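You operate a simulated robot arm through the tools that you are given. There is no shell and no other tool.

Carry out the task below with a simulated robot arm. There is one attempt and no reset: what you move stays moved.

## Task
Swap the red coupler for the blue coupler, then seat the purple nozzle in the purple sleeve.
Fine: at the air coupler, push its sleeve back first; the red coupler goes into the empty well.

Only the result counts: the job must be done as asked and must still hold three seconds after the hand-in. Knocking over, shifting, dropping, spilling or breaking anything else fails it.

## Robot
A 6-joint arm with a two-finger gripper, fixed in place. Base frame: the origin is at the foot of the arm, x ahead of it, y to its left, z up. Readings come in mm, rad, newtons and seconds.
Its first joint turns from -2.897 to 2.897 rad. Payload 2.54 kg.
The TCP is the grasp point between the finger pads, 30 mm short of the fingertips. In the tool frame z runs along the fingers and y along their closing line. The gripper opens to 116 mm. The gripper's body begins 95 mm behind the TCP.
Orientation is that of the tool frame in the base frame, as a unit quaternion [x, y, z, w]. With the fingers straight down and closing along the base's y, the tool's x points along the base's -x, its y along +y and its z along -z.

## Interface
- The arm moves only by the tool play_rows. Its argument "rows" is a list of rows, each a list of 7 numbers: the shift along the base's x, y, z in units of 300 mm (1.0 is 300 mm), then the turn, a rotation vector about the base's x, y, z in units of 120 degrees (1.0 is 120 degrees), then the gripper command, from -1 (shut) to 1 (fully open), values between in proportion. In form: [[dx, dy, dz, ax, ay, az, hand], ...]. A call has 1 to 20 rows; each row is the pose to reach, as a shift and turn from the pose commanded when the call began. A call with a number of a shift or a turn outside -1 to 1 is refused whole. A row lasts 0.2 s, in which the tool goes at most 50 mm and 0.15 rad; a call with a longer step from one row to the next is refused whole, and so is a gripper value outside its range. A pose out of reach is approached as far as the arm can. The call stops where the force on the tool passes 80 N (or 10 N more than at its start, if that is more) or the arm is blocked; 0.2 s more then pass. The fingers move at their own pace (about 72 mm/s each) and stop on an object; they squeeze with about 34 N. The grip force told is the motor's: it shows also when the fingers shut on nothing. Time passes only in rows, and 0.2 s behind the last, so rows that repeat a pose let the fingers close. The reply holds the time, the measured pose of the TCP, the force on the tool along the base axes, the opening and the grip force, in the units named above and with some noise, with the torque about the TCP (base axes, N m) and any sound that the robot's microphone picked up.
- Cameras (640 x 400 px; columns grow to the right, rows downward): "scene" is fixed at [399.9, 651.6, 1565]; the picture's right is [-0.48, 0.88, 0.00], its down [0.80, 0.44, -0.41] and it looks along [-0.36, -0.20, -0.91] (base axes); focal length 214 px, centre (320, 200). "wrist" rides on the gripper at [69, -15, -122] in the tool frame; the picture's right is [0.21, 0.98, 0.00], its down [-0.83, 0.18, -0.53] and it looks along [-0.52, 0.11, 0.85] (tool axes); focal length 251 px, centre (320, 200). There is no depth. A picture from a camera that has moved, and an enlarged one, comes with that camera's place and axes in the base frame and with its lens.
- camera(camera): a new picture of that camera. The clock stands still meanwhile.
- close_up(camera, box): a new picture of the part [left, top, right, bottom] of that camera's present view, enlarged. The clock stands still meanwhile.
- hand_in(): hands the job in; it is judged then, once.

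Places have to be worked out from the pictures, the camera data and where the tool is seen. Open the gripper and draw the arm clear of the work before you hand the job in, unless the task says otherwise.

The tools are called after ">>>" by a JSON object that holds its "name" and its "arguments". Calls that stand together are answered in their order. play_rows: Moves the arm, as the interface text tells. Its arguments: {"type":"object","properties":{"rows":{"type":"array","items":{"type":"array","items":{"type":"number"}}}},"required":["rows"]} The other tools are called the same way: camera (camera) takes a picture; close_up (camera, box) takes an enlarged picture of a part of a camera's view; hand_in () hands the job in.

At the start:

```text
t: 0.0
eef_pos: [27.7, 472.9, 1180.5]
tool_rot: [0.0, 1.0, 0.002, 0.0]
wrist_force: [-0.7, 0.4, 0.1]
torque: [0.0, 0.03, -0.03]
gripper_width: 116.0
grasp_force: 0.0
```

scene: 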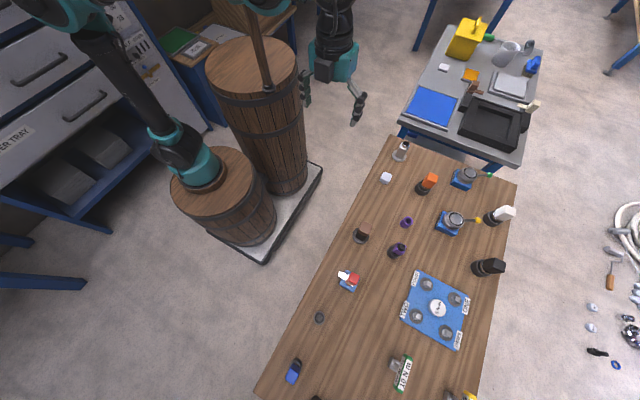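
wrist: 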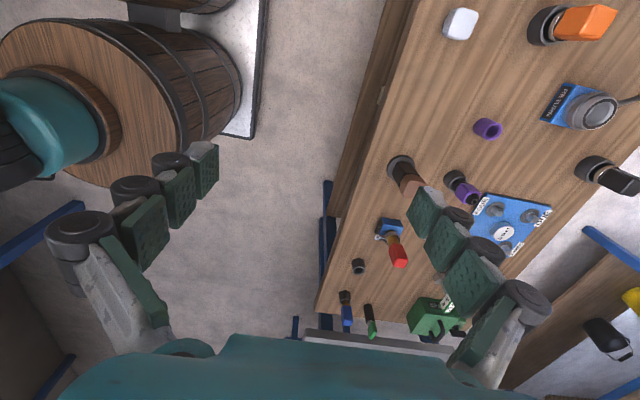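

I start with enlarged views of the table to identify the air coupler, the red/blue couplers, the wells and the purple pieces.

>>> {"name": "close_up", "arguments": {"camera": "scene", "box": [260, 240, 420, 400]}}

>>> {"name": "close_up", "arguments": {"camera": "scene", "box": [340, 130, 520, 270]}}

>>> {"name": "close_up", "arguments": {"camera": "scene", "box": [370, 240, 520, 400]}}

>>> {"name": "close_up", "arguments": {"camera": "wrist", "box": [320, 120, 560, 350]}}

```text
2.50 times, centred on (340, 320) of scene
camera zoom: at [399.9, 651.6, 1565.0], right [-0.48, 0.88, 0.0], down [0.8, 0.44, -0.41], along [-0.36, -0.2, -0.91], focal length 536 px, centre (270, -100)
```

zoom: 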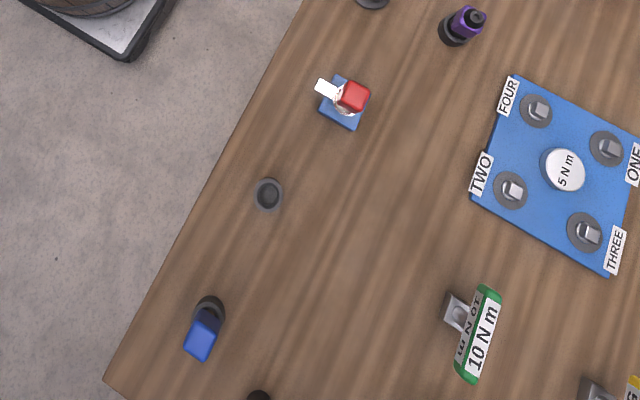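

```text
2.86 times, centred on (430, 200) of scene
camera zoom: at [399.9, 651.6, 1565.0], right [-0.48, 0.88, 0.0], down [0.8, 0.44, -0.41], along [-0.36, -0.2, -0.91], focal length 613 px, centre (6, 200)
```

zoom: 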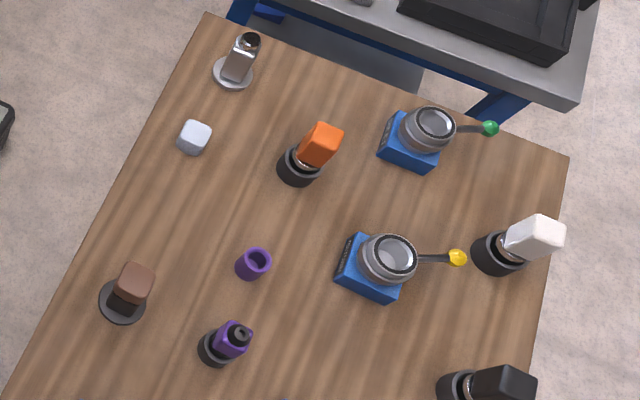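

```text
2.50 times, centred on (445, 320) of scene
camera zoom: at [399.9, 651.6, 1565.0], right [-0.48, 0.88, 0.0], down [0.8, 0.44, -0.41], along [-0.36, -0.2, -0.91], focal length 536 px, centre (8, -100)
```

zoom: 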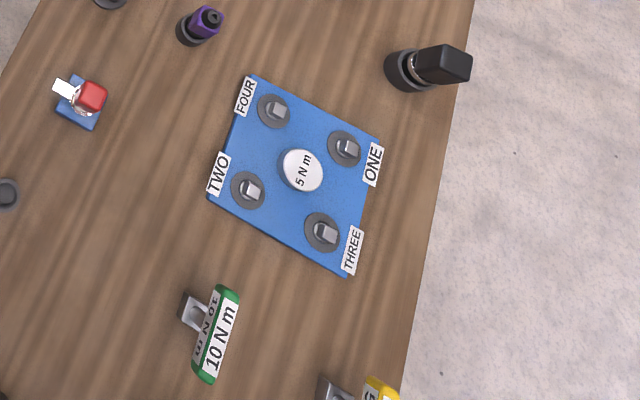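

```text
1.74 times, centred on (440, 235) of wrist
camera zoom: at [-41.2, 457.5, 1302.9], right [-0.21, 0.98, 0.0], down [0.83, 0.18, 0.53], along [0.52, 0.12, -0.85], focal length 437 px, centre (111, 139)
```

zoom: 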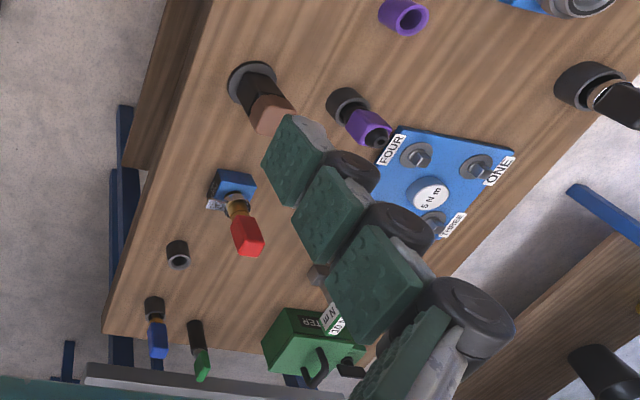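

The pictures triangulate well: tabletop near z≈790, air coupler with red plug near (316,711), empty well near (456,677), blue near (602,680), purple nozzle near (149,811), sleeve near (30,809). I move the wrist camera to look at the air coupler from a safe height.

>>> {"name": "play_rows", "arguments": {"rows": [[0.06, 0.072, -0.055, 0, 0, 0, 1], [0.12, 0.144, -0.11, 0, 0, 0, 1], [0.18, 0.216, -0.165, 0, 0, 0, 1], [0.24, 0.288, -0.22, 0, 0, 0, 1], [0.3, 0.36, -0.275, 0, 0, 0, 1], [0.36, 0.432, -0.33, 0, 0, 0, 1], [0.42, 0.504, -0.385, 0, 0, 0, 1], [0.48, 0.576, -0.44, 0, 0, 0, 1], [0.54, 0.648, -0.495, 0, 0, 0, 1], [0.6, 0.72, -0.55, 0, 0, 0, 1]]}}

>>> {"name": "camera", "arguments": {"camera": "wrist"}}

>>> {"name": "camera", "arguments": {"camera": "scene"}}

```text
t: 2.2
eef_pos: [211.8, 690.0, 1011.3]
tool_rot: [0.0, 1.0, 0.001, 0.0]
wrist_force: [-0.7, -0.2, -0.9]
torque: [0.02, -0.06, 0.0]
gripper_width: 115.8
grasp_force: 0.0
```

```text
taken
camera wrist: at [142.1, 674.6, 1133.2], right [-0.21, 0.98, 0.0], down [0.83, 0.18, 0.53], along [0.52, 0.12, -0.85], focal length 251 px, centre (320, 200)
```

wrist: 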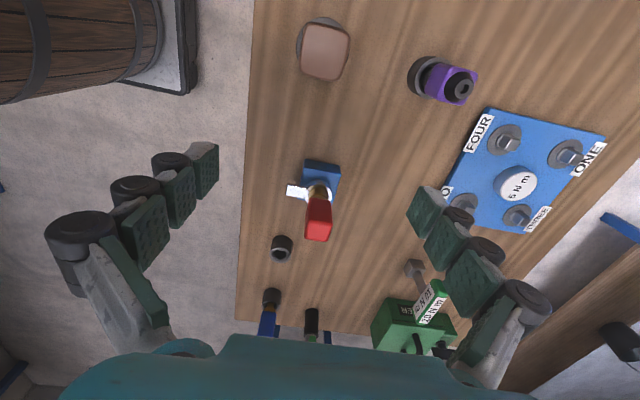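

```text
taken
```

scene: 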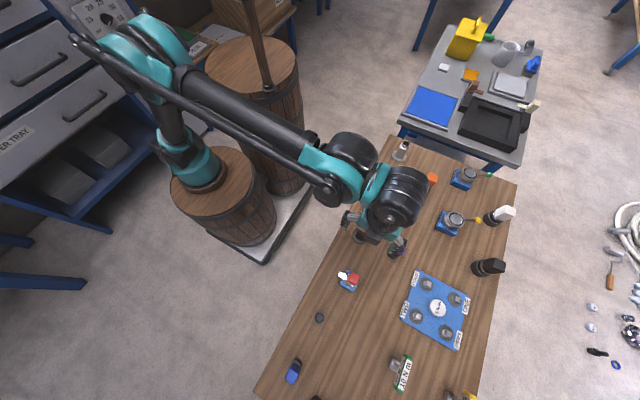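

The move went cleanly. I enlarge the view of the air coupler, the wells and the purple nozzle.

>>> {"name": "close_up", "arguments": {"camera": "wrist", "box": [260, 140, 380, 260]}}

>>> {"name": "close_up", "arguments": {"camera": "wrist", "box": [240, 220, 360, 340]}}

>>> {"name": "close_up", "arguments": {"camera": "wrist", "box": [390, 20, 510, 140]}}

>>> {"name": "close_up", "arguments": {"camera": "scene", "box": [320, 255, 380, 305]}}

>>> {"name": "close_up", "arguments": {"camera": "scene", "box": [270, 300, 350, 400]}}

```text
3.33 times, centred on (320, 200) of wrist
camera zoom: at [142.1, 674.6, 1133.2], right [-0.21, 0.98, 0.0], down [0.83, 0.18, 0.53], along [0.52, 0.12, -0.85], focal length 838 px, centre (320, 200)
```

zoom: 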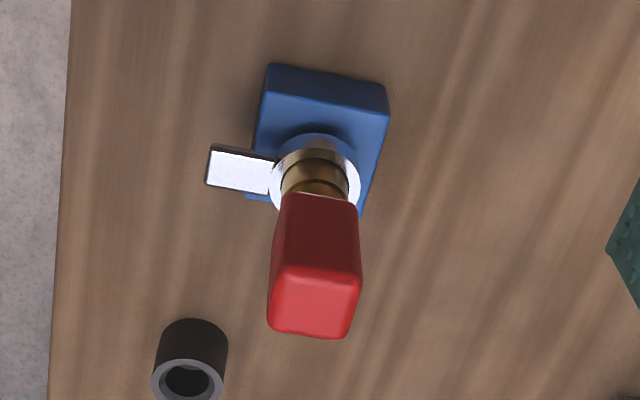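

```text
3.33 times, centred on (300, 280) of wrist
camera zoom: at [142.1, 674.6, 1133.2], right [-0.21, 0.98, 0.0], down [0.83, 0.18, 0.53], along [0.52, 0.12, -0.85], focal length 838 px, centre (387, -67)
```

zoom: 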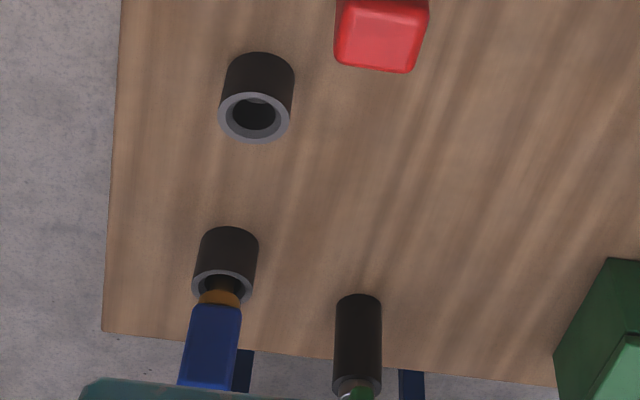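

```text
3.33 times, centred on (450, 80) of wrist
camera zoom: at [142.1, 674.6, 1133.2], right [-0.21, 0.98, 0.0], down [0.83, 0.18, 0.53], along [0.52, 0.12, -0.85], focal length 838 px, centre (-113, 600)
```

zoom: 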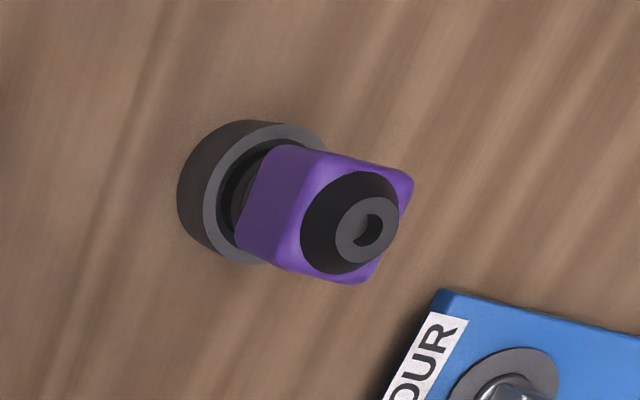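

```text
8.00 times, centred on (350, 280) of scene
camera zoom: at [399.9, 651.6, 1565.0], right [-0.48, 0.88, 0.0], down [0.8, 0.44, -0.41], along [-0.36, -0.2, -0.91], focal length 1716 px, centre (80, -440)
```

zoom: 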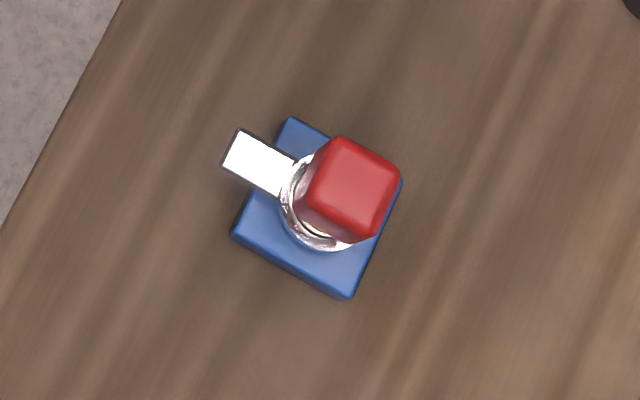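

```text
4.00 times, centred on (310, 350) of scene
camera zoom: at [399.9, 651.6, 1565.0], right [-0.48, 0.88, 0.0], down [0.8, 0.44, -0.41], along [-0.36, -0.2, -0.91], focal length 858 px, centre (360, -400)
```

zoom: 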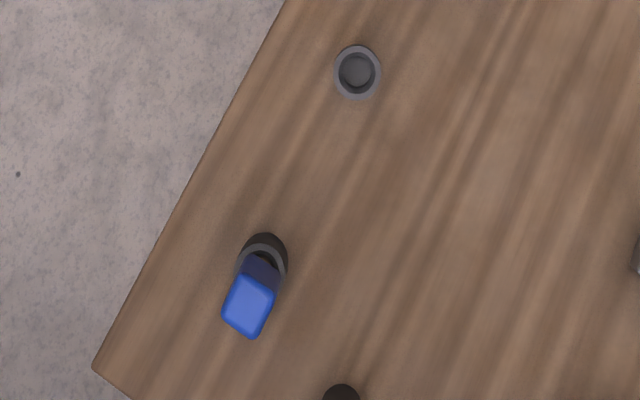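

Close-ups are sharp, so I zoom tightly on the coupler collar and tab, and on the empty well and the purple parts.

>>> {"name": "close_up", "arguments": {"camera": "wrist", "box": [280, 155, 345, 245]}}

>>> {"name": "close_up", "arguments": {"camera": "wrist", "box": [280, 175, 330, 207]}}

>>> {"name": "close_up", "arguments": {"camera": "wrist", "box": [260, 225, 310, 265]}}

>>> {"name": "close_up", "arguments": {"camera": "scene", "box": [285, 355, 310, 385]}}

>>> {"name": "close_up", "arguments": {"camera": "scene", "box": [335, 265, 365, 297]}}

```text
4.44 times, centred on (312, 200) of wrist
camera zoom: at [142.1, 674.6, 1133.2], right [-0.21, 0.98, 0.0], down [0.83, 0.18, 0.53], along [0.52, 0.12, -0.85], focal length 1118 px, centre (353, 200)
```

zoom: 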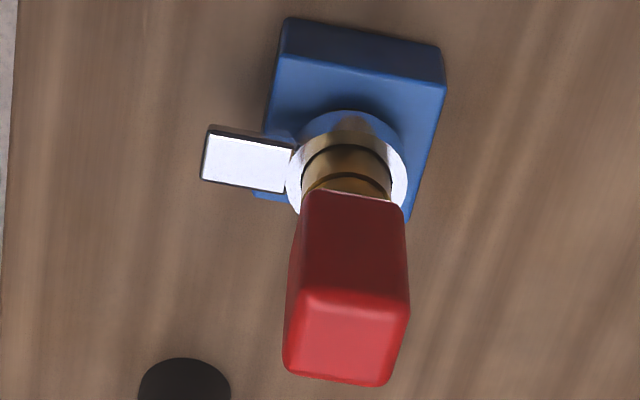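

```text
12.50 times, centred on (305, 191) of wrist
camera zoom: at [142.1, 674.6, 1133.2], right [-0.21, 0.98, 0.0], down [0.83, 0.18, 0.53], along [0.52, 0.12, -0.85], focal length 3143 px, centre (508, 312)
```

zoom: 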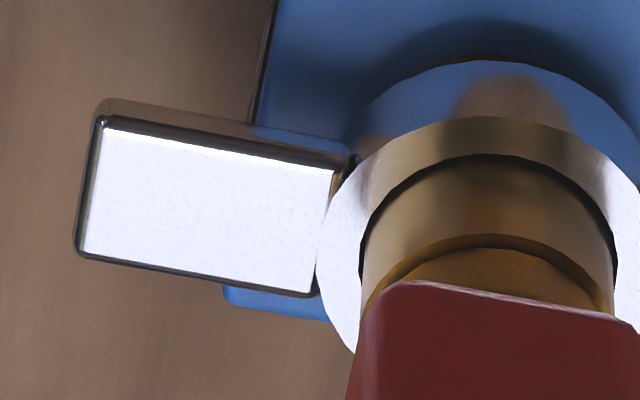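

```text
10.00 times, centred on (285, 245) of wrist
camera zoom: at [142.1, 674.6, 1133.2], right [-0.21, 0.98, 0.0], down [0.83, 0.18, 0.53], along [0.52, 0.12, -0.85], focal length 2514 px, centre (670, -250)
```

zoom: 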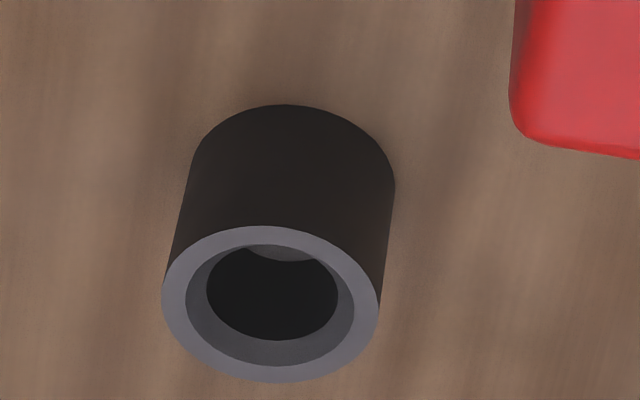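

```text
13.33 times, centred on (298, 370) of scene
camera zoom: at [399.9, 651.6, 1565.0], right [-0.48, 0.88, 0.0], down [0.8, 0.44, -0.41], along [-0.36, -0.2, -0.91], focal length 2860 px, centre (620, -2067)
```

zoom: 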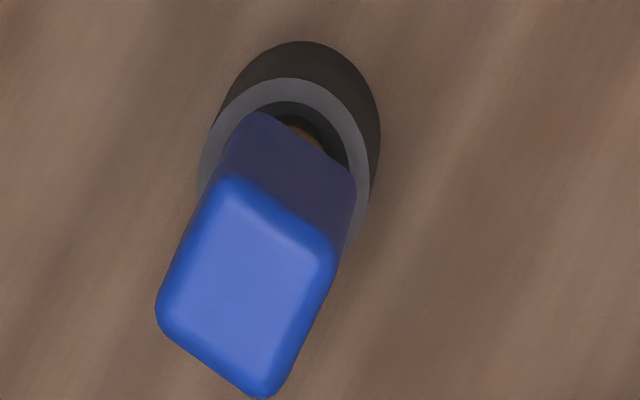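

```text
12.50 times, centred on (350, 281) of scene
camera zoom: at [399.9, 651.6, 1565.0], right [-0.48, 0.88, 0.0], down [0.8, 0.44, -0.41], along [-0.36, -0.2, -0.91], focal length 2681 px, centre (-55, -812)
```

zoom: 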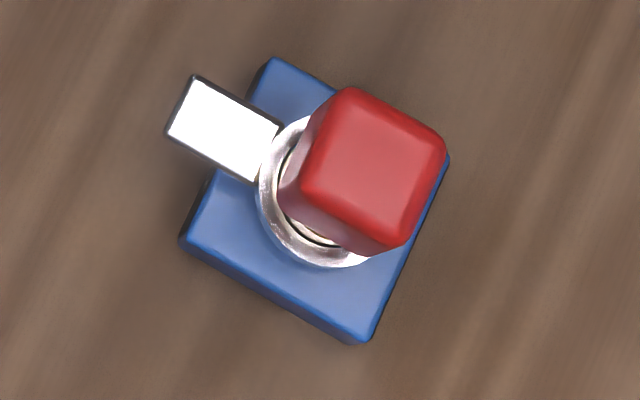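

The tab (part of the chrome locking sleeve) is near (312, 679–684, 845), with the red cap axis near (313,711), top z≈917. I shut the gripper and hover above the tab to check alignment before pressing.

>>> {"name": "play_rows", "arguments": {"rows": [[0.115, -0.013, -0.03, 0, 0, 0, -1], [0.23, -0.027, -0.09, 0, 0, 0, -1], [0.347, -0.04, -0.18, 0, 0, 0, -1], [0.347, -0.04, -0.18, 0, 0, 0, -1], [0.347, -0.04, -0.18, 0, 0, 0, -1], [0.347, -0.04, -0.18, 0, 0, 0, -1]]}}

>>> {"name": "camera", "arguments": {"camera": "wrist"}}

>>> {"name": "close_up", "arguments": {"camera": "scene", "box": [310, 235, 390, 300]}}

```text
t: 3.6
eef_pos: [312.7, 675.3, 960.1]
tool_rot: [0.0, 1.0, 0.001, -0.001]
wrist_force: [-0.1, -0.8, 0.7]
torque: [-0.03, 0.0, -0.04]
gripper_width: 0.0
grasp_force: 29.3
```

```text
taken
camera wrist: at [243.8, 660.6, 1082.3], right [-0.21, 0.98, 0.0], down [0.83, 0.18, 0.53], along [0.52, 0.12, -0.85], focal length 251 px, centre (320, 200)
```

wrist: 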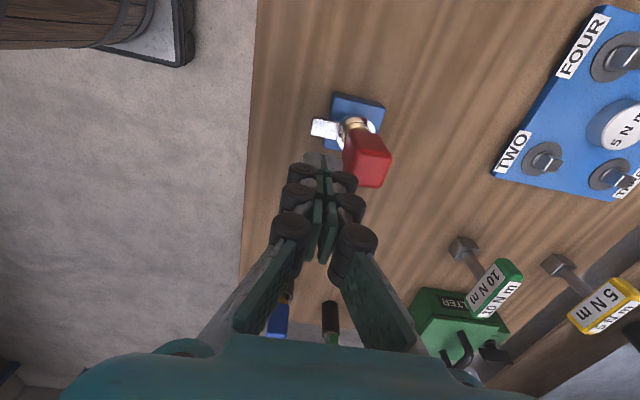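

```text
6.15 times, centred on (350, 268) of scene
camera zoom: at [399.9, 651.6, 1565.0], right [-0.48, 0.88, 0.0], down [0.8, 0.44, -0.41], along [-0.36, -0.2, -0.91], focal length 1320 px, centre (135, -215)
```

zoom: 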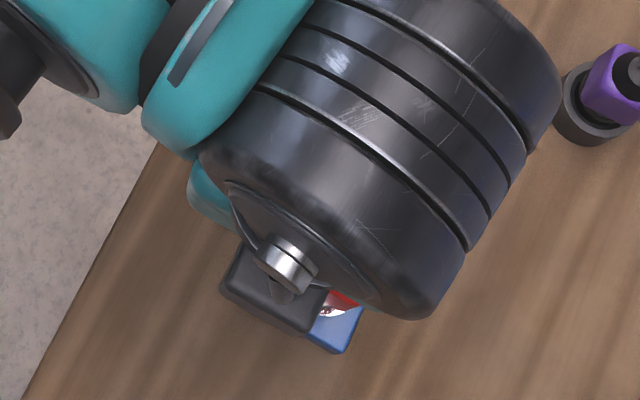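

The fingertips are lined up, but the knuckles are wide along y (towards the red cap). I turn the gripper 90° about z so the closing line runs along x, giving more clearance to the cap.

>>> {"name": "play_rows", "arguments": {"rows": [[0, 0, 0.02, 0, 0, 0.068, -1], [0, 0, 0.04, 0, 0, 0.136, -1], [0, 0, 0.06, 0, 0, 0.204, -1], [0, 0, 0.06, 0, 0, 0.272, -1], [0, 0, 0.06, 0, 0, 0.34, -1], [0, 0, 0.06, 0, 0, 0.408, -1], [0, 0, 0.06, 0, 0, 0.476, -1], [0, 0, 0.06, 0, 0, 0.544, -1], [0, 0, 0.06, 0, 0, 0.612, -1], [0, 0, 0.06, 0, 0, 0.68, -1], [0, 0, 0.06, 0, 0, 0.75, -1], [0, 0, 0.06, 0, 0, 0.75, -1]]}}

>>> {"name": "camera", "arguments": {"camera": "wrist"}}

>>> {"name": "camera", "arguments": {"camera": "scene"}}

```text
t: 6.2
eef_pos: [313.2, 676.3, 979.8]
tool_rot: [0.708, -0.706, -0.001, 0.001]
wrist_force: [0.7, 0.7, -0.9]
torque: [0.03, 0.01, -0.04]
gripper_width: 0.0
grasp_force: 29.0
```

```text
taken
camera wrist: at [327.6, 607.9, 1102.4], right [-0.98, -0.22, 0.0], down [-0.18, 0.83, 0.53], along [-0.12, 0.52, -0.85], focal length 251 px, centre (320, 200)
```

wrist: 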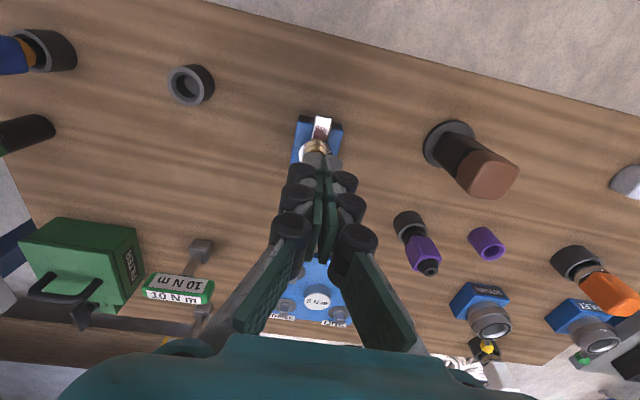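

```text
taken
```

scene: 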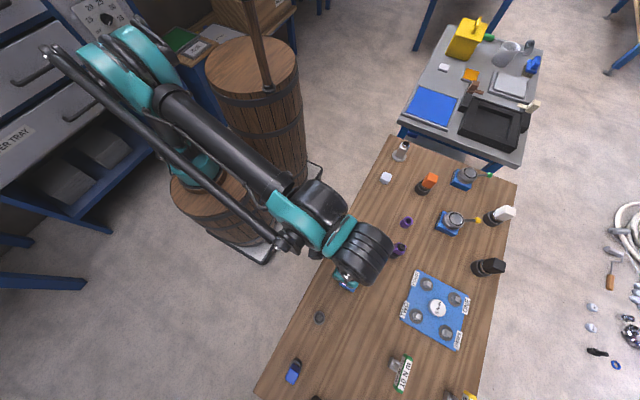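

Now I zoom in on the tab under the fingertips to check alignment.

>>> {"name": "close_up", "arguments": {"camera": "wrist", "box": [270, 100, 370, 200]}}

>>> {"name": "close_up", "arguments": {"camera": "scene", "box": [325, 255, 375, 300]}}

```text
4.00 times, centred on (320, 150) of wrist
camera zoom: at [327.6, 607.9, 1102.4], right [-0.98, -0.22, 0.0], down [-0.18, 0.83, 0.53], along [-0.12, 0.52, -0.85], focal length 1006 px, centre (320, 400)
```

zoom: 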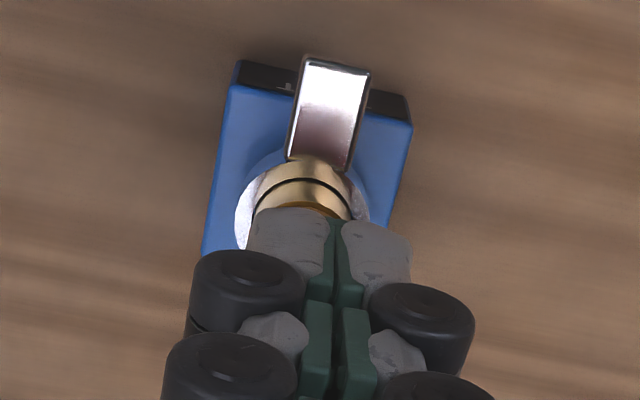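

```text
8.89 times, centred on (350, 278) of scene
camera zoom: at [399.9, 651.6, 1565.0], right [-0.48, 0.88, 0.0], down [0.8, 0.44, -0.41], along [-0.36, -0.2, -0.91], focal length 1906 px, centre (53, -489)
```

zoom: 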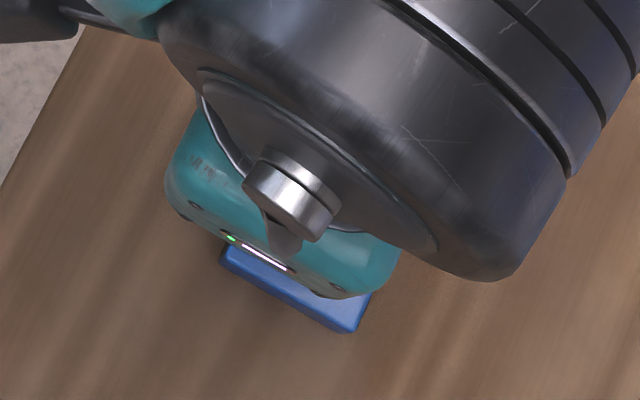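

The two views agree: tab top centre ≈ (310, 678.5, 849). I lower the closed fingers to just above it and check.

>>> {"name": "play_rows", "arguments": {"rows": [[-0.003, 0, -0.1, 0, 0, 0, -1], [-0.006, 0, -0.2, 0, 0, 0, -1], [-0.006, 0, -0.28, 0, 0, 0, -1], [-0.006, 0, -0.305, 0, 0, 0, -1], [-0.006, 0, -0.305, 0, 0, 0, -1]]}}

>>> {"name": "close_up", "arguments": {"camera": "wrist", "box": [260, 100, 380, 220]}}

>>> {"name": "close_up", "arguments": {"camera": "scene", "box": [325, 255, 375, 300]}}

```text
t: 7.4
eef_pos: [311.5, 678.1, 888.6]
tool_rot: [0.708, -0.707, -0.001, 0.001]
wrist_force: [0.0, 1.2, 0.5]
torque: [0.0, -0.03, -0.01]
gripper_width: 0.0
grasp_force: 28.8
```

```text
3.33 times, centred on (320, 160) of wrist
camera zoom: at [326.4, 609.4, 1011.3], right [-0.98, -0.21, 0.0], down [-0.18, 0.83, 0.53], along [-0.12, 0.52, -0.85], focal length 838 px, centre (320, 333)
```

zoom: 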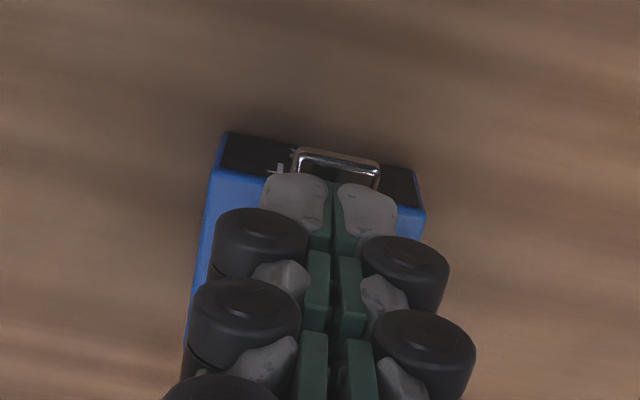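

```text
8.89 times, centred on (350, 278) of scene
camera zoom: at [399.9, 651.6, 1565.0], right [-0.48, 0.88, 0.0], down [0.8, 0.44, -0.41], along [-0.36, -0.2, -0.91], focal length 1906 px, centre (53, -489)
```

zoom: 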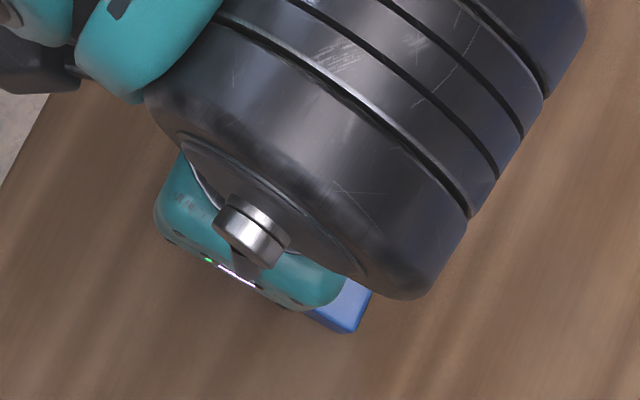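

The fingertips hover about 9 mm above the tab, centred. I press down slowly and watch the force and sound.

>>> {"name": "play_rows", "arguments": {"rows": [[0, 0, -0.012, 0, 0, 0, -1], [0, 0, -0.024, 0, 0, 0, -1], [0, 0, -0.031, 0, 0, 0, -1], [0, 0, -0.038, 0, 0, 0, -1], [0, 0, -0.045, 0, 0, 0, -1], [0, 0, -0.052, 0, 0, 0, -1]]}}

```text
t: 8.8
eef_pos: [311.0, 677.7, 871.9]
tool_rot: [-0.707, 0.707, 0.001, 0.0]
wrist_force: [0.0, 0.5, 4.1]
torque: [0.04, 0.02, 0.02]
gripper_width: 5.9
grasp_force: 28.3
```

Contact force is only 4 N and the opening reads 5.9 mm, so I look before going further.

>>> {"name": "close_up", "arguments": {"camera": "wrist", "box": [260, 100, 380, 220]}}

>>> {"name": "close_up", "arguments": {"camera": "wrist", "box": [290, 135, 350, 185]}}

```text
3.33 times, centred on (320, 160) of wrist
camera zoom: at [326.0, 608.3, 994.8], right [-0.98, -0.21, 0.0], down [-0.18, 0.83, 0.53], along [-0.12, 0.52, -0.85], focal length 838 px, centre (320, 333)
```

zoom: 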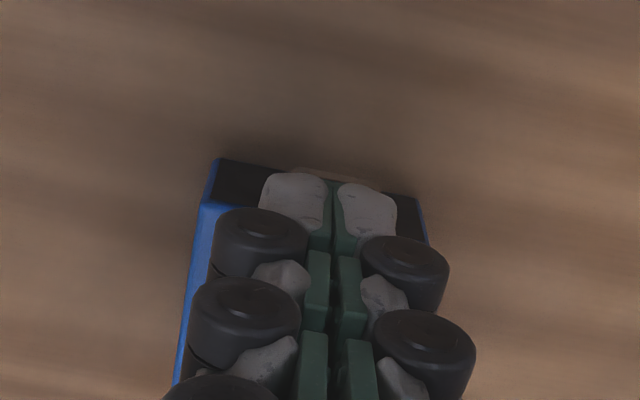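

```text
8.00 times, centred on (320, 160) of wrist
camera zoom: at [326.0, 608.3, 994.8], right [-0.98, -0.21, 0.0], down [-0.18, 0.83, 0.53], along [-0.12, 0.52, -0.85], focal length 2012 px, centre (320, 520)
```

zoom: 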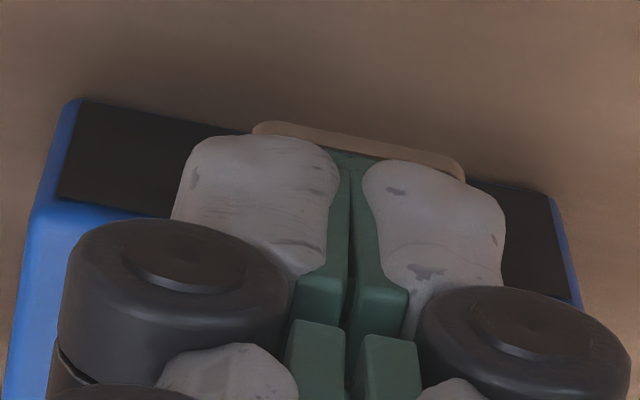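

The fingers sit flat on the tab and the sleeve appears to be moving down under light force. I keep pressing in small steps.

>>> {"name": "play_rows", "arguments": {"rows": [[0, 0, -0.007, 0, 0, 0, -1], [0, 0, -0.014, 0, 0, 0, -1], [0, 0, -0.021, 0, 0, 0, -1], [0, 0, -0.021, 0, 0, 0, -1]]}}

>>> {"name": "close_up", "arguments": {"camera": "wrist", "box": [260, 100, 380, 220]}}

```text
t: 9.8
eef_pos: [311.3, 677.4, 866.7]
tool_rot: [0.708, -0.707, -0.001, 0.0]
wrist_force: [9.1, 23.8, 55.3]
torque: [0.59, -0.25, 0.03]
gripper_width: 6.1
grasp_force: 28.4
```

```text
3.33 times, centred on (320, 160) of wrist
camera zoom: at [325.5, 607.4, 989.1], right [-0.98, -0.21, 0.0], down [-0.18, 0.82, 0.54], along [-0.11, 0.52, -0.84], focal length 838 px, centre (320, 333)
```

zoom: 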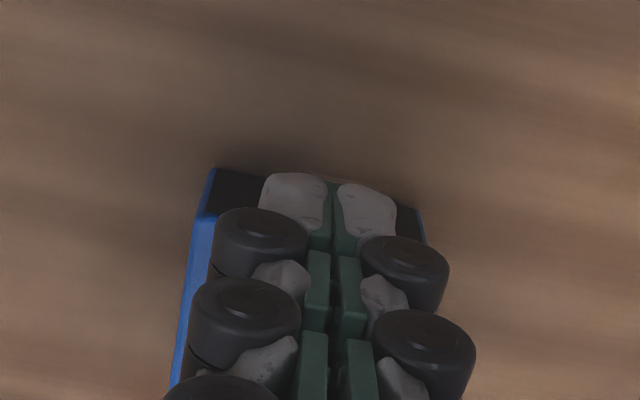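

The force rises to 55 N, so the sleeve is at its stop after roughly 10–12 mm. I lift off and look whether it stays back.

>>> {"name": "play_rows", "arguments": {"rows": [[0, 0, 0.02, 0, 0, 0, -1], [0, 0, 0.07, 0, 0, 0, -1], [0, 0, 0.2, 0, 0, 0, -1], [0, 0, 0.35, 0, 0, 0, -1], [0, 0, 0.45, 0, 0, 0, -1], [0, 0, 0.45, 0, 0, 0, -1]]}}

>>> {"name": "close_up", "arguments": {"camera": "wrist", "box": [270, 80, 370, 200]}}

>>> {"name": "close_up", "arguments": {"camera": "scene", "box": [325, 255, 375, 300]}}

```text
t: 11.2
eef_pos: [311.0, 679.5, 1002.9]
tool_rot: [-0.707, 0.708, 0.0, -0.001]
wrist_force: [-0.3, 0.1, -0.2]
torque: [0.01, 0.03, -0.01]
gripper_width: 0.1
grasp_force: 28.5
```

```text
3.33 times, centred on (320, 140) of wrist
camera zoom: at [326.2, 609.6, 1125.4], right [-0.98, -0.21, 0.0], down [-0.18, 0.83, 0.53], along [-0.12, 0.52, -0.85], focal length 838 px, centre (320, 400)
```

zoom: 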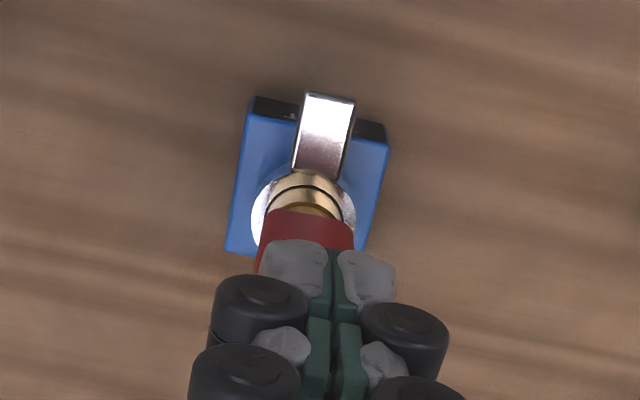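

```text
8.89 times, centred on (350, 278) of scene
camera zoom: at [399.9, 651.6, 1565.0], right [-0.48, 0.88, 0.0], down [0.8, 0.44, -0.41], along [-0.36, -0.2, -0.91], focal length 1906 px, centre (53, -489)
```

zoom: 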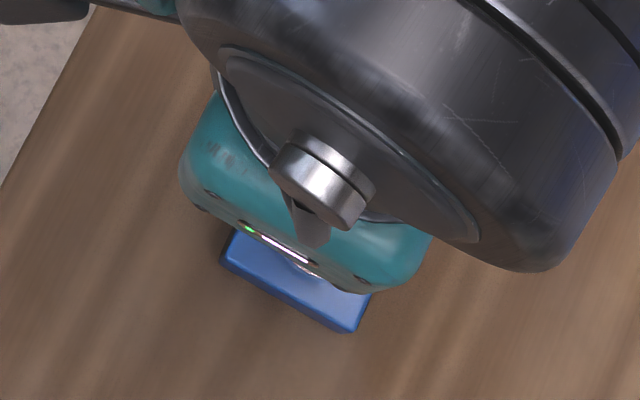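

The tab appears to have sprung back up. I return to my first viewpoint (gripper open, closing along y) to compare the sleeve with the earlier picture exactly.

>>> {"name": "play_rows", "arguments": {"rows": [[-0.03, 0.003, 0.015, 0, 0, -0.068, -1], [-0.06, 0.007, 0.03, 0, 0, -0.136, -1], [-0.09, 0.01, 0.048, 0, 0, -0.204, -1], [-0.12, 0.014, 0.048, 0, 0, -0.272, -1], [-0.15, 0.017, 0.048, 0, 0, -0.34, 0], [-0.18, 0.02, 0.048, 0, 0, -0.408, 1], [-0.21, 0.024, 0.048, 0, 0, -0.476, 1], [-0.24, 0.028, 0.048, 0, 0, -0.544, 1], [-0.27, 0.03, 0.048, 0, 0, -0.612, 1], [-0.3, 0.035, 0.048, 0, 0, -0.68, 1], [-0.341, 0.04, 0.048, 0, 0, -0.75, 1], [-0.341, 0.04, 0.048, 0, 0, -0.75, 1]]}}

>>> {"name": "close_up", "arguments": {"camera": "wrist", "box": [280, 155, 345, 245]}}

>>> {"name": "close_up", "arguments": {"camera": "scene", "box": [335, 265, 365, 297]}}

```text
t: 13.8
eef_pos: [208.0, 689.1, 1015.7]
tool_rot: [0.001, 1.0, 0.001, 0.0]
wrist_force: [0.1, 0.1, -0.5]
torque: [0.03, -0.01, 0.0]
gripper_width: 116.0
grasp_force: 0.0
```

```text
4.44 times, centred on (312, 200) of wrist
camera zoom: at [137.6, 674.4, 1137.9], right [-0.21, 0.98, 0.0], down [0.83, 0.18, 0.53], along [0.52, 0.11, -0.85], focal length 1118 px, centre (353, 200)
```

zoom: 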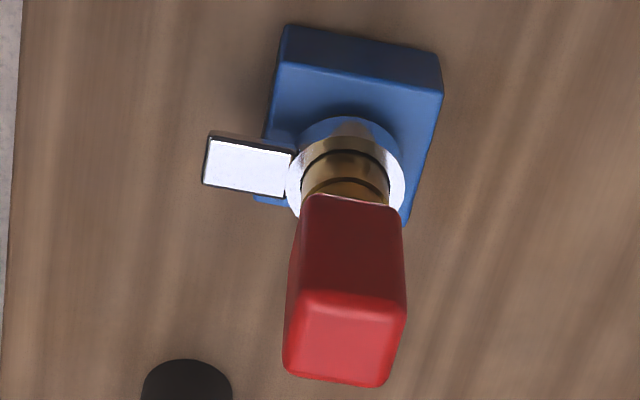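

```text
12.50 times, centred on (350, 281) of scene
camera zoom: at [399.9, 651.6, 1565.0], right [-0.48, 0.88, 0.0], down [0.8, 0.44, -0.41], along [-0.36, -0.2, -0.91], focal length 2681 px, centre (-55, -812)
```

zoom: 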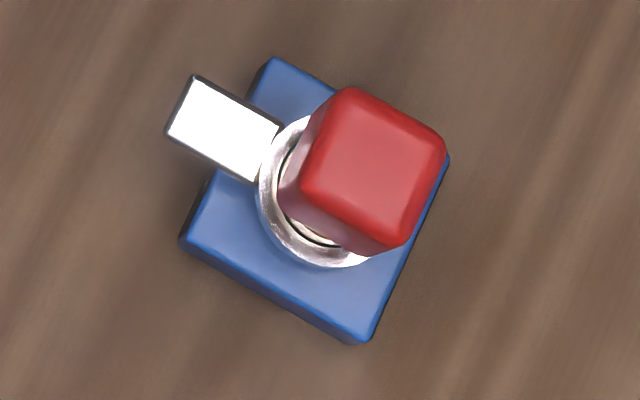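

The sleeve moves about 13 mm but springs back, so it must be held back while the plug is drawn. With the closing line along y, gripping the cap deep lets the fingertips press the tab and collar at the same time. I hover over the red cap to fix its position.

>>> {"name": "play_rows", "arguments": {"rows": [[0.116, 0.024, -0.03, 0, 0, 0, 1], [0.232, 0.048, -0.06, 0, 0, 0, 1], [0.348, 0.072, -0.08, 0, 0, 0, 1], [0.348, 0.072, -0.08, 0, 0, 0, 1]]}}

>>> {"name": "camera", "arguments": {"camera": "wrist"}}

>>> {"name": "close_up", "arguments": {"camera": "wrist", "box": [270, 90, 370, 190]}}

```text
t: 14.8
eef_pos: [311.5, 711.3, 991.3]
tool_rot: [0.0, 1.0, 0.0, 0.0]
wrist_force: [0.9, -0.1, -0.2]
torque: [0.0, 0.05, -0.02]
gripper_width: 115.9
grasp_force: 0.1
```

```text
taken
camera wrist: at [241.4, 695.1, 1114.0], right [-0.21, 0.98, 0.0], down [0.83, 0.18, 0.53], along [0.52, 0.12, -0.85], focal length 251 px, centre (320, 200)
```

wrist: 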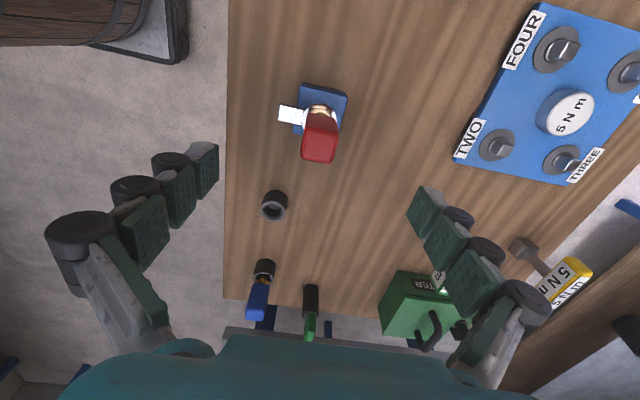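

```text
4.00 times, centred on (320, 140) of wrist
camera zoom: at [241.4, 695.1, 1114.0], right [-0.21, 0.98, 0.0], down [0.83, 0.18, 0.53], along [0.52, 0.12, -0.85], focal length 1006 px, centre (320, 440)
```

zoom: 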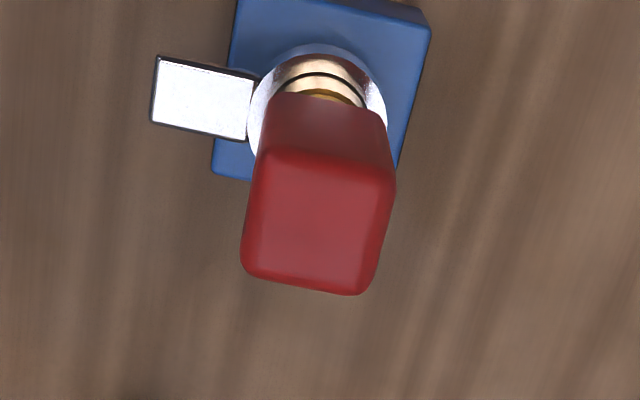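

Both views agree: red cap axis ≈ (309.8, 709.2), top z≈921, about 26 mm square. I narrow the gripper to ~36 mm and stop with the tips just above the cap to check clearance.

>>> {"name": "play_rows", "arguments": {"rows": [[-0.007, -0.004, -0.03, 0, 0, 0, -0.38], [-0.007, -0.004, -0.06, 0, 0, 0, -0.38], [-0.007, -0.004, -0.1, 0, 0, 0, -0.38], [-0.007, -0.004, -0.1, 0, 0, 0, -0.38], [-0.007, -0.004, -0.1, 0, 0, 0, -0.38]]}}

>>> {"name": "close_up", "arguments": {"camera": "wrist", "box": [250, 100, 390, 220]}}

>>> {"name": "close_up", "arguments": {"camera": "scene", "box": [325, 255, 375, 300]}}

```text
t: 16.0
eef_pos: [308.7, 708.1, 962.9]
tool_rot: [0.0, 1.0, 0.001, -0.001]
wrist_force: [-0.1, 0.8, 0.2]
torque: [-0.03, -0.01, -0.01]
gripper_width: 35.9
grasp_force: 0.2
```

```text
3.33 times, centred on (320, 160) of wrist
camera zoom: at [239.7, 693.7, 1084.2], right [-0.21, 0.98, 0.0], down [0.83, 0.18, 0.53], along [0.52, 0.12, -0.85], focal length 838 px, centre (320, 333)
```

zoom: 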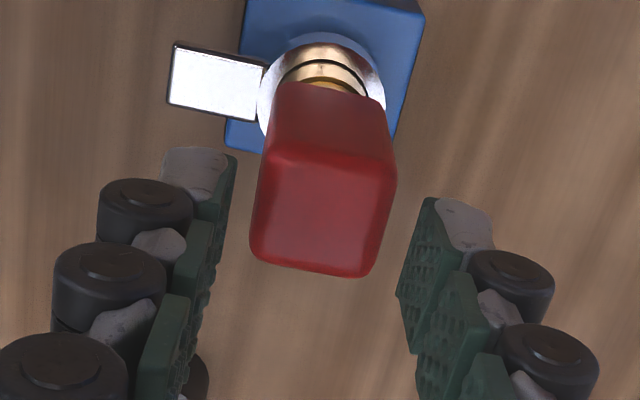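

```text
8.89 times, centred on (350, 278) of scene
camera zoom: at [399.9, 651.6, 1565.0], right [-0.48, 0.88, 0.0], down [0.8, 0.44, -0.41], along [-0.36, -0.2, -0.91], focal length 1906 px, centre (53, -489)
```

zoom: 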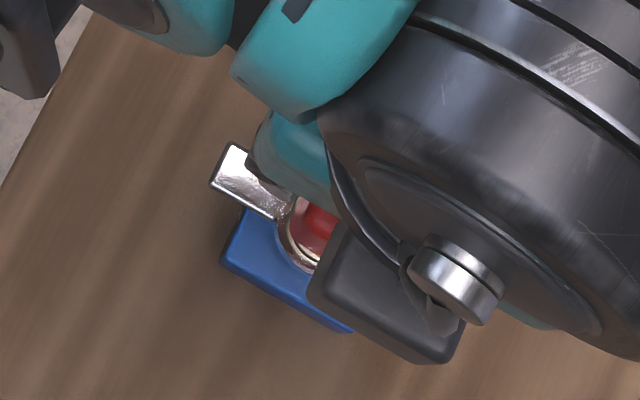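

The cap is centred between the fingers. I descend around the cap until the tips are just above the collar/tab.

>>> {"name": "play_rows", "arguments": {"rows": [[0, 0, -0.06, 0, 0, 0, -0.38], [0, 0, -0.12, 0, 0, 0, -0.38], [0, 0, -0.18, 0, 0, 0, -0.38], [0, 0, -0.22, 0, 0, 0, -0.38], [0, 0, -0.255, 0, 0, 0, -0.38], [0, 0, -0.255, 0, 0, 0, -0.38]]}}

>>> {"name": "close_up", "arguments": {"camera": "wrist", "box": [250, 100, 390, 220]}}

>>> {"name": "close_up", "arguments": {"camera": "scene", "box": [325, 255, 375, 300]}}

```text
t: 17.4
eef_pos: [309.6, 710.6, 885.7]
tool_rot: [0.0, 1.0, 0.001, 0.0]
wrist_force: [-0.3, -0.5, -0.2]
torque: [0.01, 0.0, -0.01]
gripper_width: 35.9
grasp_force: 0.0
```

```text
3.33 times, centred on (320, 160) of wrist
camera zoom: at [241.3, 694.8, 1007.6], right [-0.21, 0.98, 0.0], down [0.83, 0.18, 0.53], along [0.52, 0.12, -0.85], focal length 838 px, centre (320, 333)
```

zoom: 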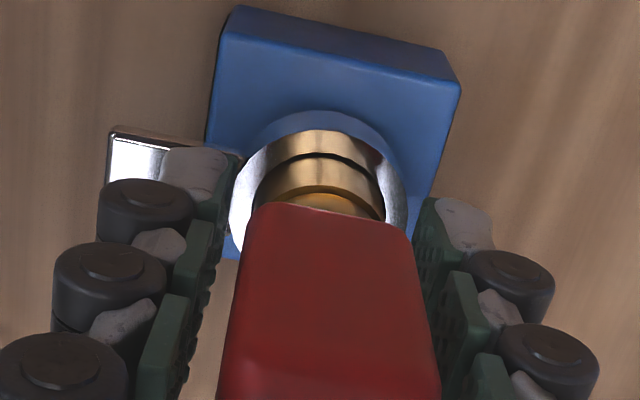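

```text
8.89 times, centred on (350, 278) of scene
camera zoom: at [399.9, 651.6, 1565.0], right [-0.48, 0.88, 0.0], down [0.8, 0.44, -0.41], along [-0.36, -0.2, -0.91], focal length 1906 px, centre (53, -489)
```

zoom: 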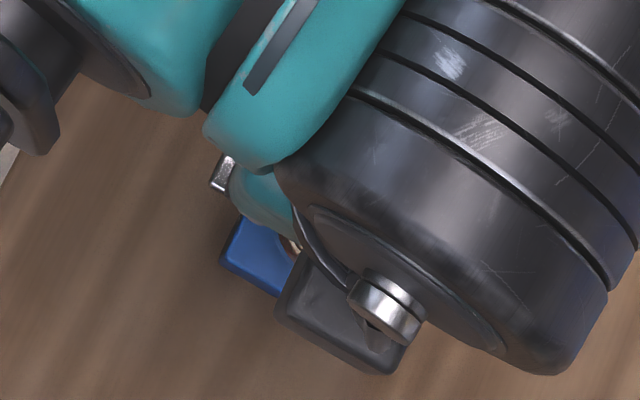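

The collar is about 35 mm wide, so I narrow to ~30 mm so both tips land on top of it (and the left one on the tab), then press down gradually.

>>> {"name": "play_rows", "arguments": {"rows": [[0, 0, 0, 0, 0, 0, -0.49], [0, 0, 0, 0, 0, 0, -0.49], [0, 0, -0.01, 0, 0, 0, -0.49], [0, 0, -0.02, 0, 0, 0, -0.49], [0, 0, -0.03, 0, 0, 0, -0.49], [0, 0, -0.04, 0, 0, 0, -0.49], [0, 0, -0.046, 0, 0, 0, -0.49]]}}

>>> {"name": "close_up", "arguments": {"camera": "wrist", "box": [250, 100, 390, 220]}}

```text
t: 19.0
eef_pos: [310.6, 709.5, 871.3]
tool_rot: [0.0, 1.0, 0.0, 0.0]
wrist_force: [0.4, -4.8, 18.6]
torque: [-0.51, -0.01, 0.02]
gripper_width: 33.0
grasp_force: 1.8
```

```text
3.33 times, centred on (320, 160) of wrist
camera zoom: at [241.2, 693.4, 994.2], right [-0.21, 0.98, 0.0], down [0.83, 0.18, 0.53], along [0.52, 0.12, -0.85], focal length 838 px, centre (320, 333)
```

zoom: 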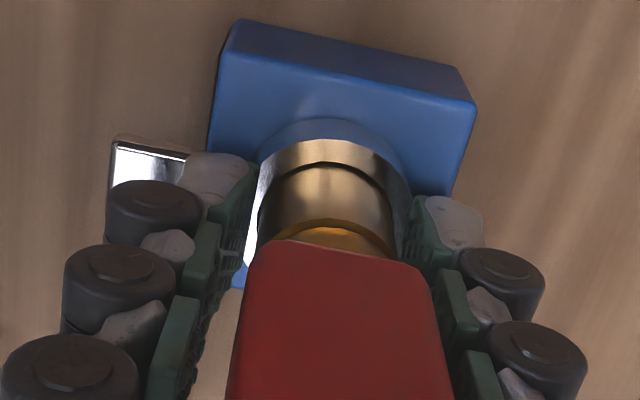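

The tab is being pressed by the left finger (18.6 N). I go the last few millimetres and close on the cap.

>>> {"name": "play_rows", "arguments": {"rows": [[0, 0, -0.006, 0, 0, 0, -0.49], [0, 0, -0.011, 0, 0, 0, -0.49], [0, 0, -0.011, 0, 0, 0, -1], [0, 0, -0.011, 0, 0, 0, -1], [0, 0, -0.011, 0, 0, 0, -1]]}}

>>> {"name": "close_up", "arguments": {"camera": "wrist", "box": [250, 100, 390, 220]}}

```text
t: 20.2
eef_pos: [310.2, 708.2, 871.0]
tool_rot: [0.0, 1.0, 0.002, 0.001]
wrist_force: [1.8, -17.8, 103.2]
torque: [-3.99, 0.07, 0.0]
gripper_width: 32.1
grasp_force: 44.7
```

```text
3.33 times, centred on (320, 160) of wrist
camera zoom: at [241.1, 692.0, 993.5], right [-0.21, 0.98, 0.0], down [0.83, 0.18, 0.54], along [0.52, 0.12, -0.84], focal length 838 px, centre (320, 333)
```

zoom: 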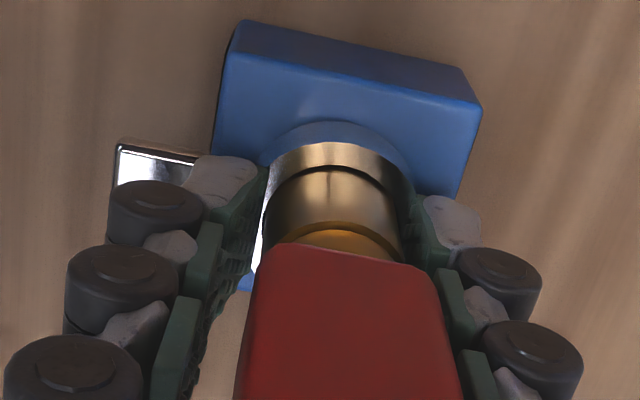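

The 103 N load pins the left finger by friction so it cannot close. I ease off upward a little while keeping the close command.

>>> {"name": "play_rows", "arguments": {"rows": [[0, 0, 0.006, 0, 0, 0, -1], [0, 0, 0.01, 0, 0, 0, -1], [0, 0, 0.01, 0, 0, 0, -1]]}}

>>> {"name": "close_up", "arguments": {"camera": "wrist", "box": [250, 100, 390, 220]}}

```text
t: 21.0
eef_pos: [310.5, 709.3, 872.4]
tool_rot: [0.001, 1.0, 0.001, -0.001]
wrist_force: [1.7, 3.5, 67.6]
torque: [-0.09, -0.55, -0.02]
gripper_width: 27.1
grasp_force: 44.9
```

```text
3.33 times, centred on (320, 160) of wrist
camera zoom: at [241.2, 693.8, 994.7], right [-0.21, 0.98, 0.0], down [0.83, 0.18, 0.54], along [0.52, 0.12, -0.84], focal length 838 px, centre (320, 333)
```

zoom: 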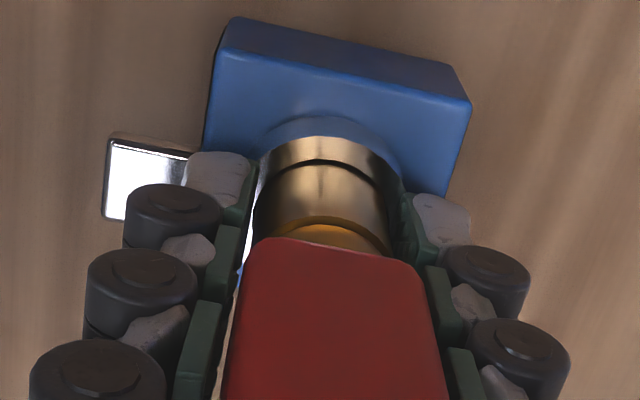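

The gripper now closes to 27 mm on the cap with the sleeve held down. I raise in small steps and watch the vertical force.

>>> {"name": "play_rows", "arguments": {"rows": [[0, 0, 0.005, 0, 0, 0, -1], [0, 0, 0.01, 0, 0, 0, -1]]}}

>>> {"name": "close_up", "arguments": {"camera": "wrist", "box": [250, 100, 390, 220]}}

```text
t: 21.6
eef_pos: [311.3, 710.1, 872.5]
tool_rot: [0.0, 1.0, 0.001, 0.001]
wrist_force: [-3.5, 0.7, 8.7]
torque: [-0.15, -0.47, -0.07]
gripper_width: 27.1
grasp_force: 45.0
```

```text
3.33 times, centred on (320, 160) of wrist
camera zoom: at [241.4, 694.3, 994.8], right [-0.21, 0.98, 0.0], down [0.83, 0.18, 0.53], along [0.52, 0.12, -0.85], focal length 838 px, centre (320, 333)
```

zoom: 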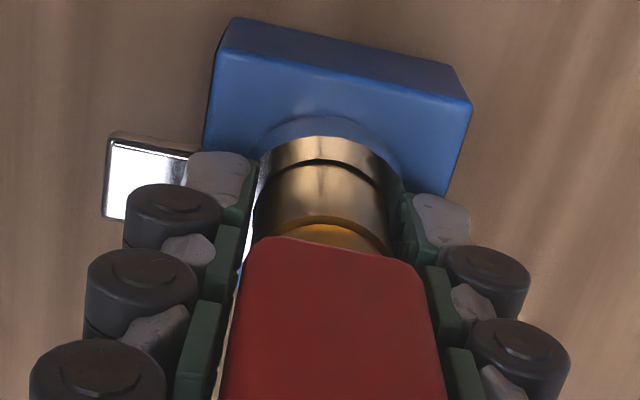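

The load is nearly neutral now. I try another 1 mm upward to see whether the plug follows or resists.

>>> {"name": "play_rows", "arguments": {"rows": [[0, 0, 0.004, 0, 0, 0, -1], [0, 0, 0.004, 0, 0, 0, -1]]}}

```text
t: 22.2
eef_pos: [310.9, 710.7, 872.6]
tool_rot: [0.0, 1.0, -0.001, -0.001]
wrist_force: [-11.6, -8.4, -41.3]
torque: [-0.75, 0.3, -0.02]
gripper_width: 27.4
grasp_force: 44.7
```

The plug is still locked (−41 N), so the sleeve was not far enough back. I ease to neutral, open, rise slightly, and press again with the fingers wider so that the left finger bears on the tab only.

>>> {"name": "play_rows", "arguments": {"rows": [[0, 0, -0.003, 0, 0, 0, -1], [0, 0, -0.003, 0, 0, 0, -0.4], [0, 0, -0.003, 0, 0, 0, -0.28], [0, 0, 0.02, 0, 0, 0, -0.28], [0, 0, 0.02, 0, 0, 0, -0.28], [0, 0, 0.01, 0, 0, 0, -0.28], [0, 0, 0.0, 0, 0, 0, -0.28], [0, 0, -0.007, 0, 0, 0, -0.28]]}}

>>> {"name": "close_up", "arguments": {"camera": "wrist", "box": [250, 100, 390, 220]}}

```text
t: 24.0
eef_pos: [310.1, 710.3, 873.1]
tool_rot: [0.001, 1.0, 0.0, 0.0]
wrist_force: [2.8, 0.5, 4.3]
torque: [-0.08, -0.08, 0.03]
gripper_width: 43.0
grasp_force: 0.0
```

```text
3.33 times, centred on (320, 160) of wrist
camera zoom: at [240.9, 694.0, 995.5], right [-0.21, 0.98, 0.0], down [0.83, 0.18, 0.53], along [0.52, 0.12, -0.85], focal length 838 px, centre (320, 333)
```

zoom: 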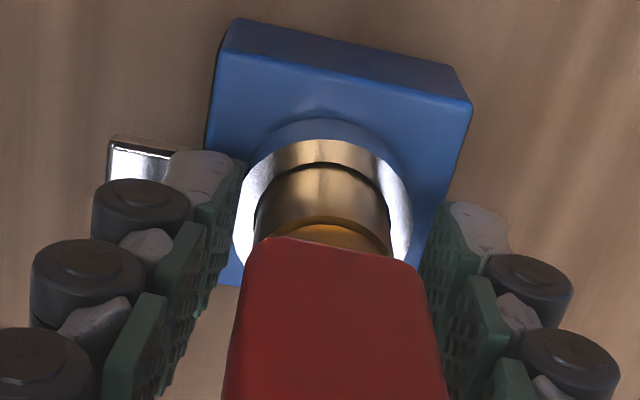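

At 873 only 4 N of spring force. I continue pressing in small steps.

>>> {"name": "play_rows", "arguments": {"rows": [[0, 0, -0.005, 0, 0, 0, -0.28], [0, 0, -0.01, 0, 0, 0, -0.28]]}}

>>> {"name": "play_rows", "arguments": {"rows": [[0, 0, -0.005, 0, 0, 0, -0.28], [0, 0, -0.008, 0, 0, 0, -0.28]]}}

>>> {"name": "close_up", "arguments": {"camera": "wrist", "box": [250, 100, 390, 220]}}

```text
t: 24.6
eef_pos: [310.7, 709.3, 869.9]
tool_rot: [0.0, 1.0, -0.001, 0.0]
wrist_force: [2.9, -4.4, 14.5]
torque: [-0.46, -0.1, 0.08]
gripper_width: 46.8
grasp_force: 3.0
```

```text
t: 25.2
eef_pos: [309.4, 708.9, 867.9]
tool_rot: [0.0, 1.0, 0.001, 0.0]
wrist_force: [1.5, -7.4, 14.3]
torque: [-0.57, -0.08, 0.0]
gripper_width: 50.0
grasp_force: 5.2
```

```text
3.33 times, centred on (320, 160) of wrist
camera zoom: at [240.3, 693.5, 990.4], right [-0.21, 0.98, 0.0], down [0.83, 0.18, 0.53], along [0.52, 0.12, -0.85], focal length 838 px, centre (320, 333)
```

zoom: 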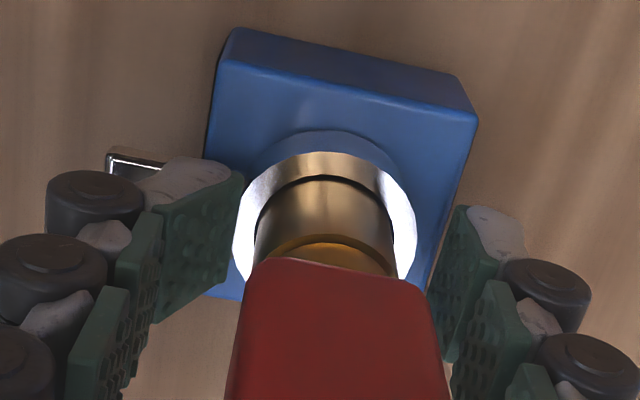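

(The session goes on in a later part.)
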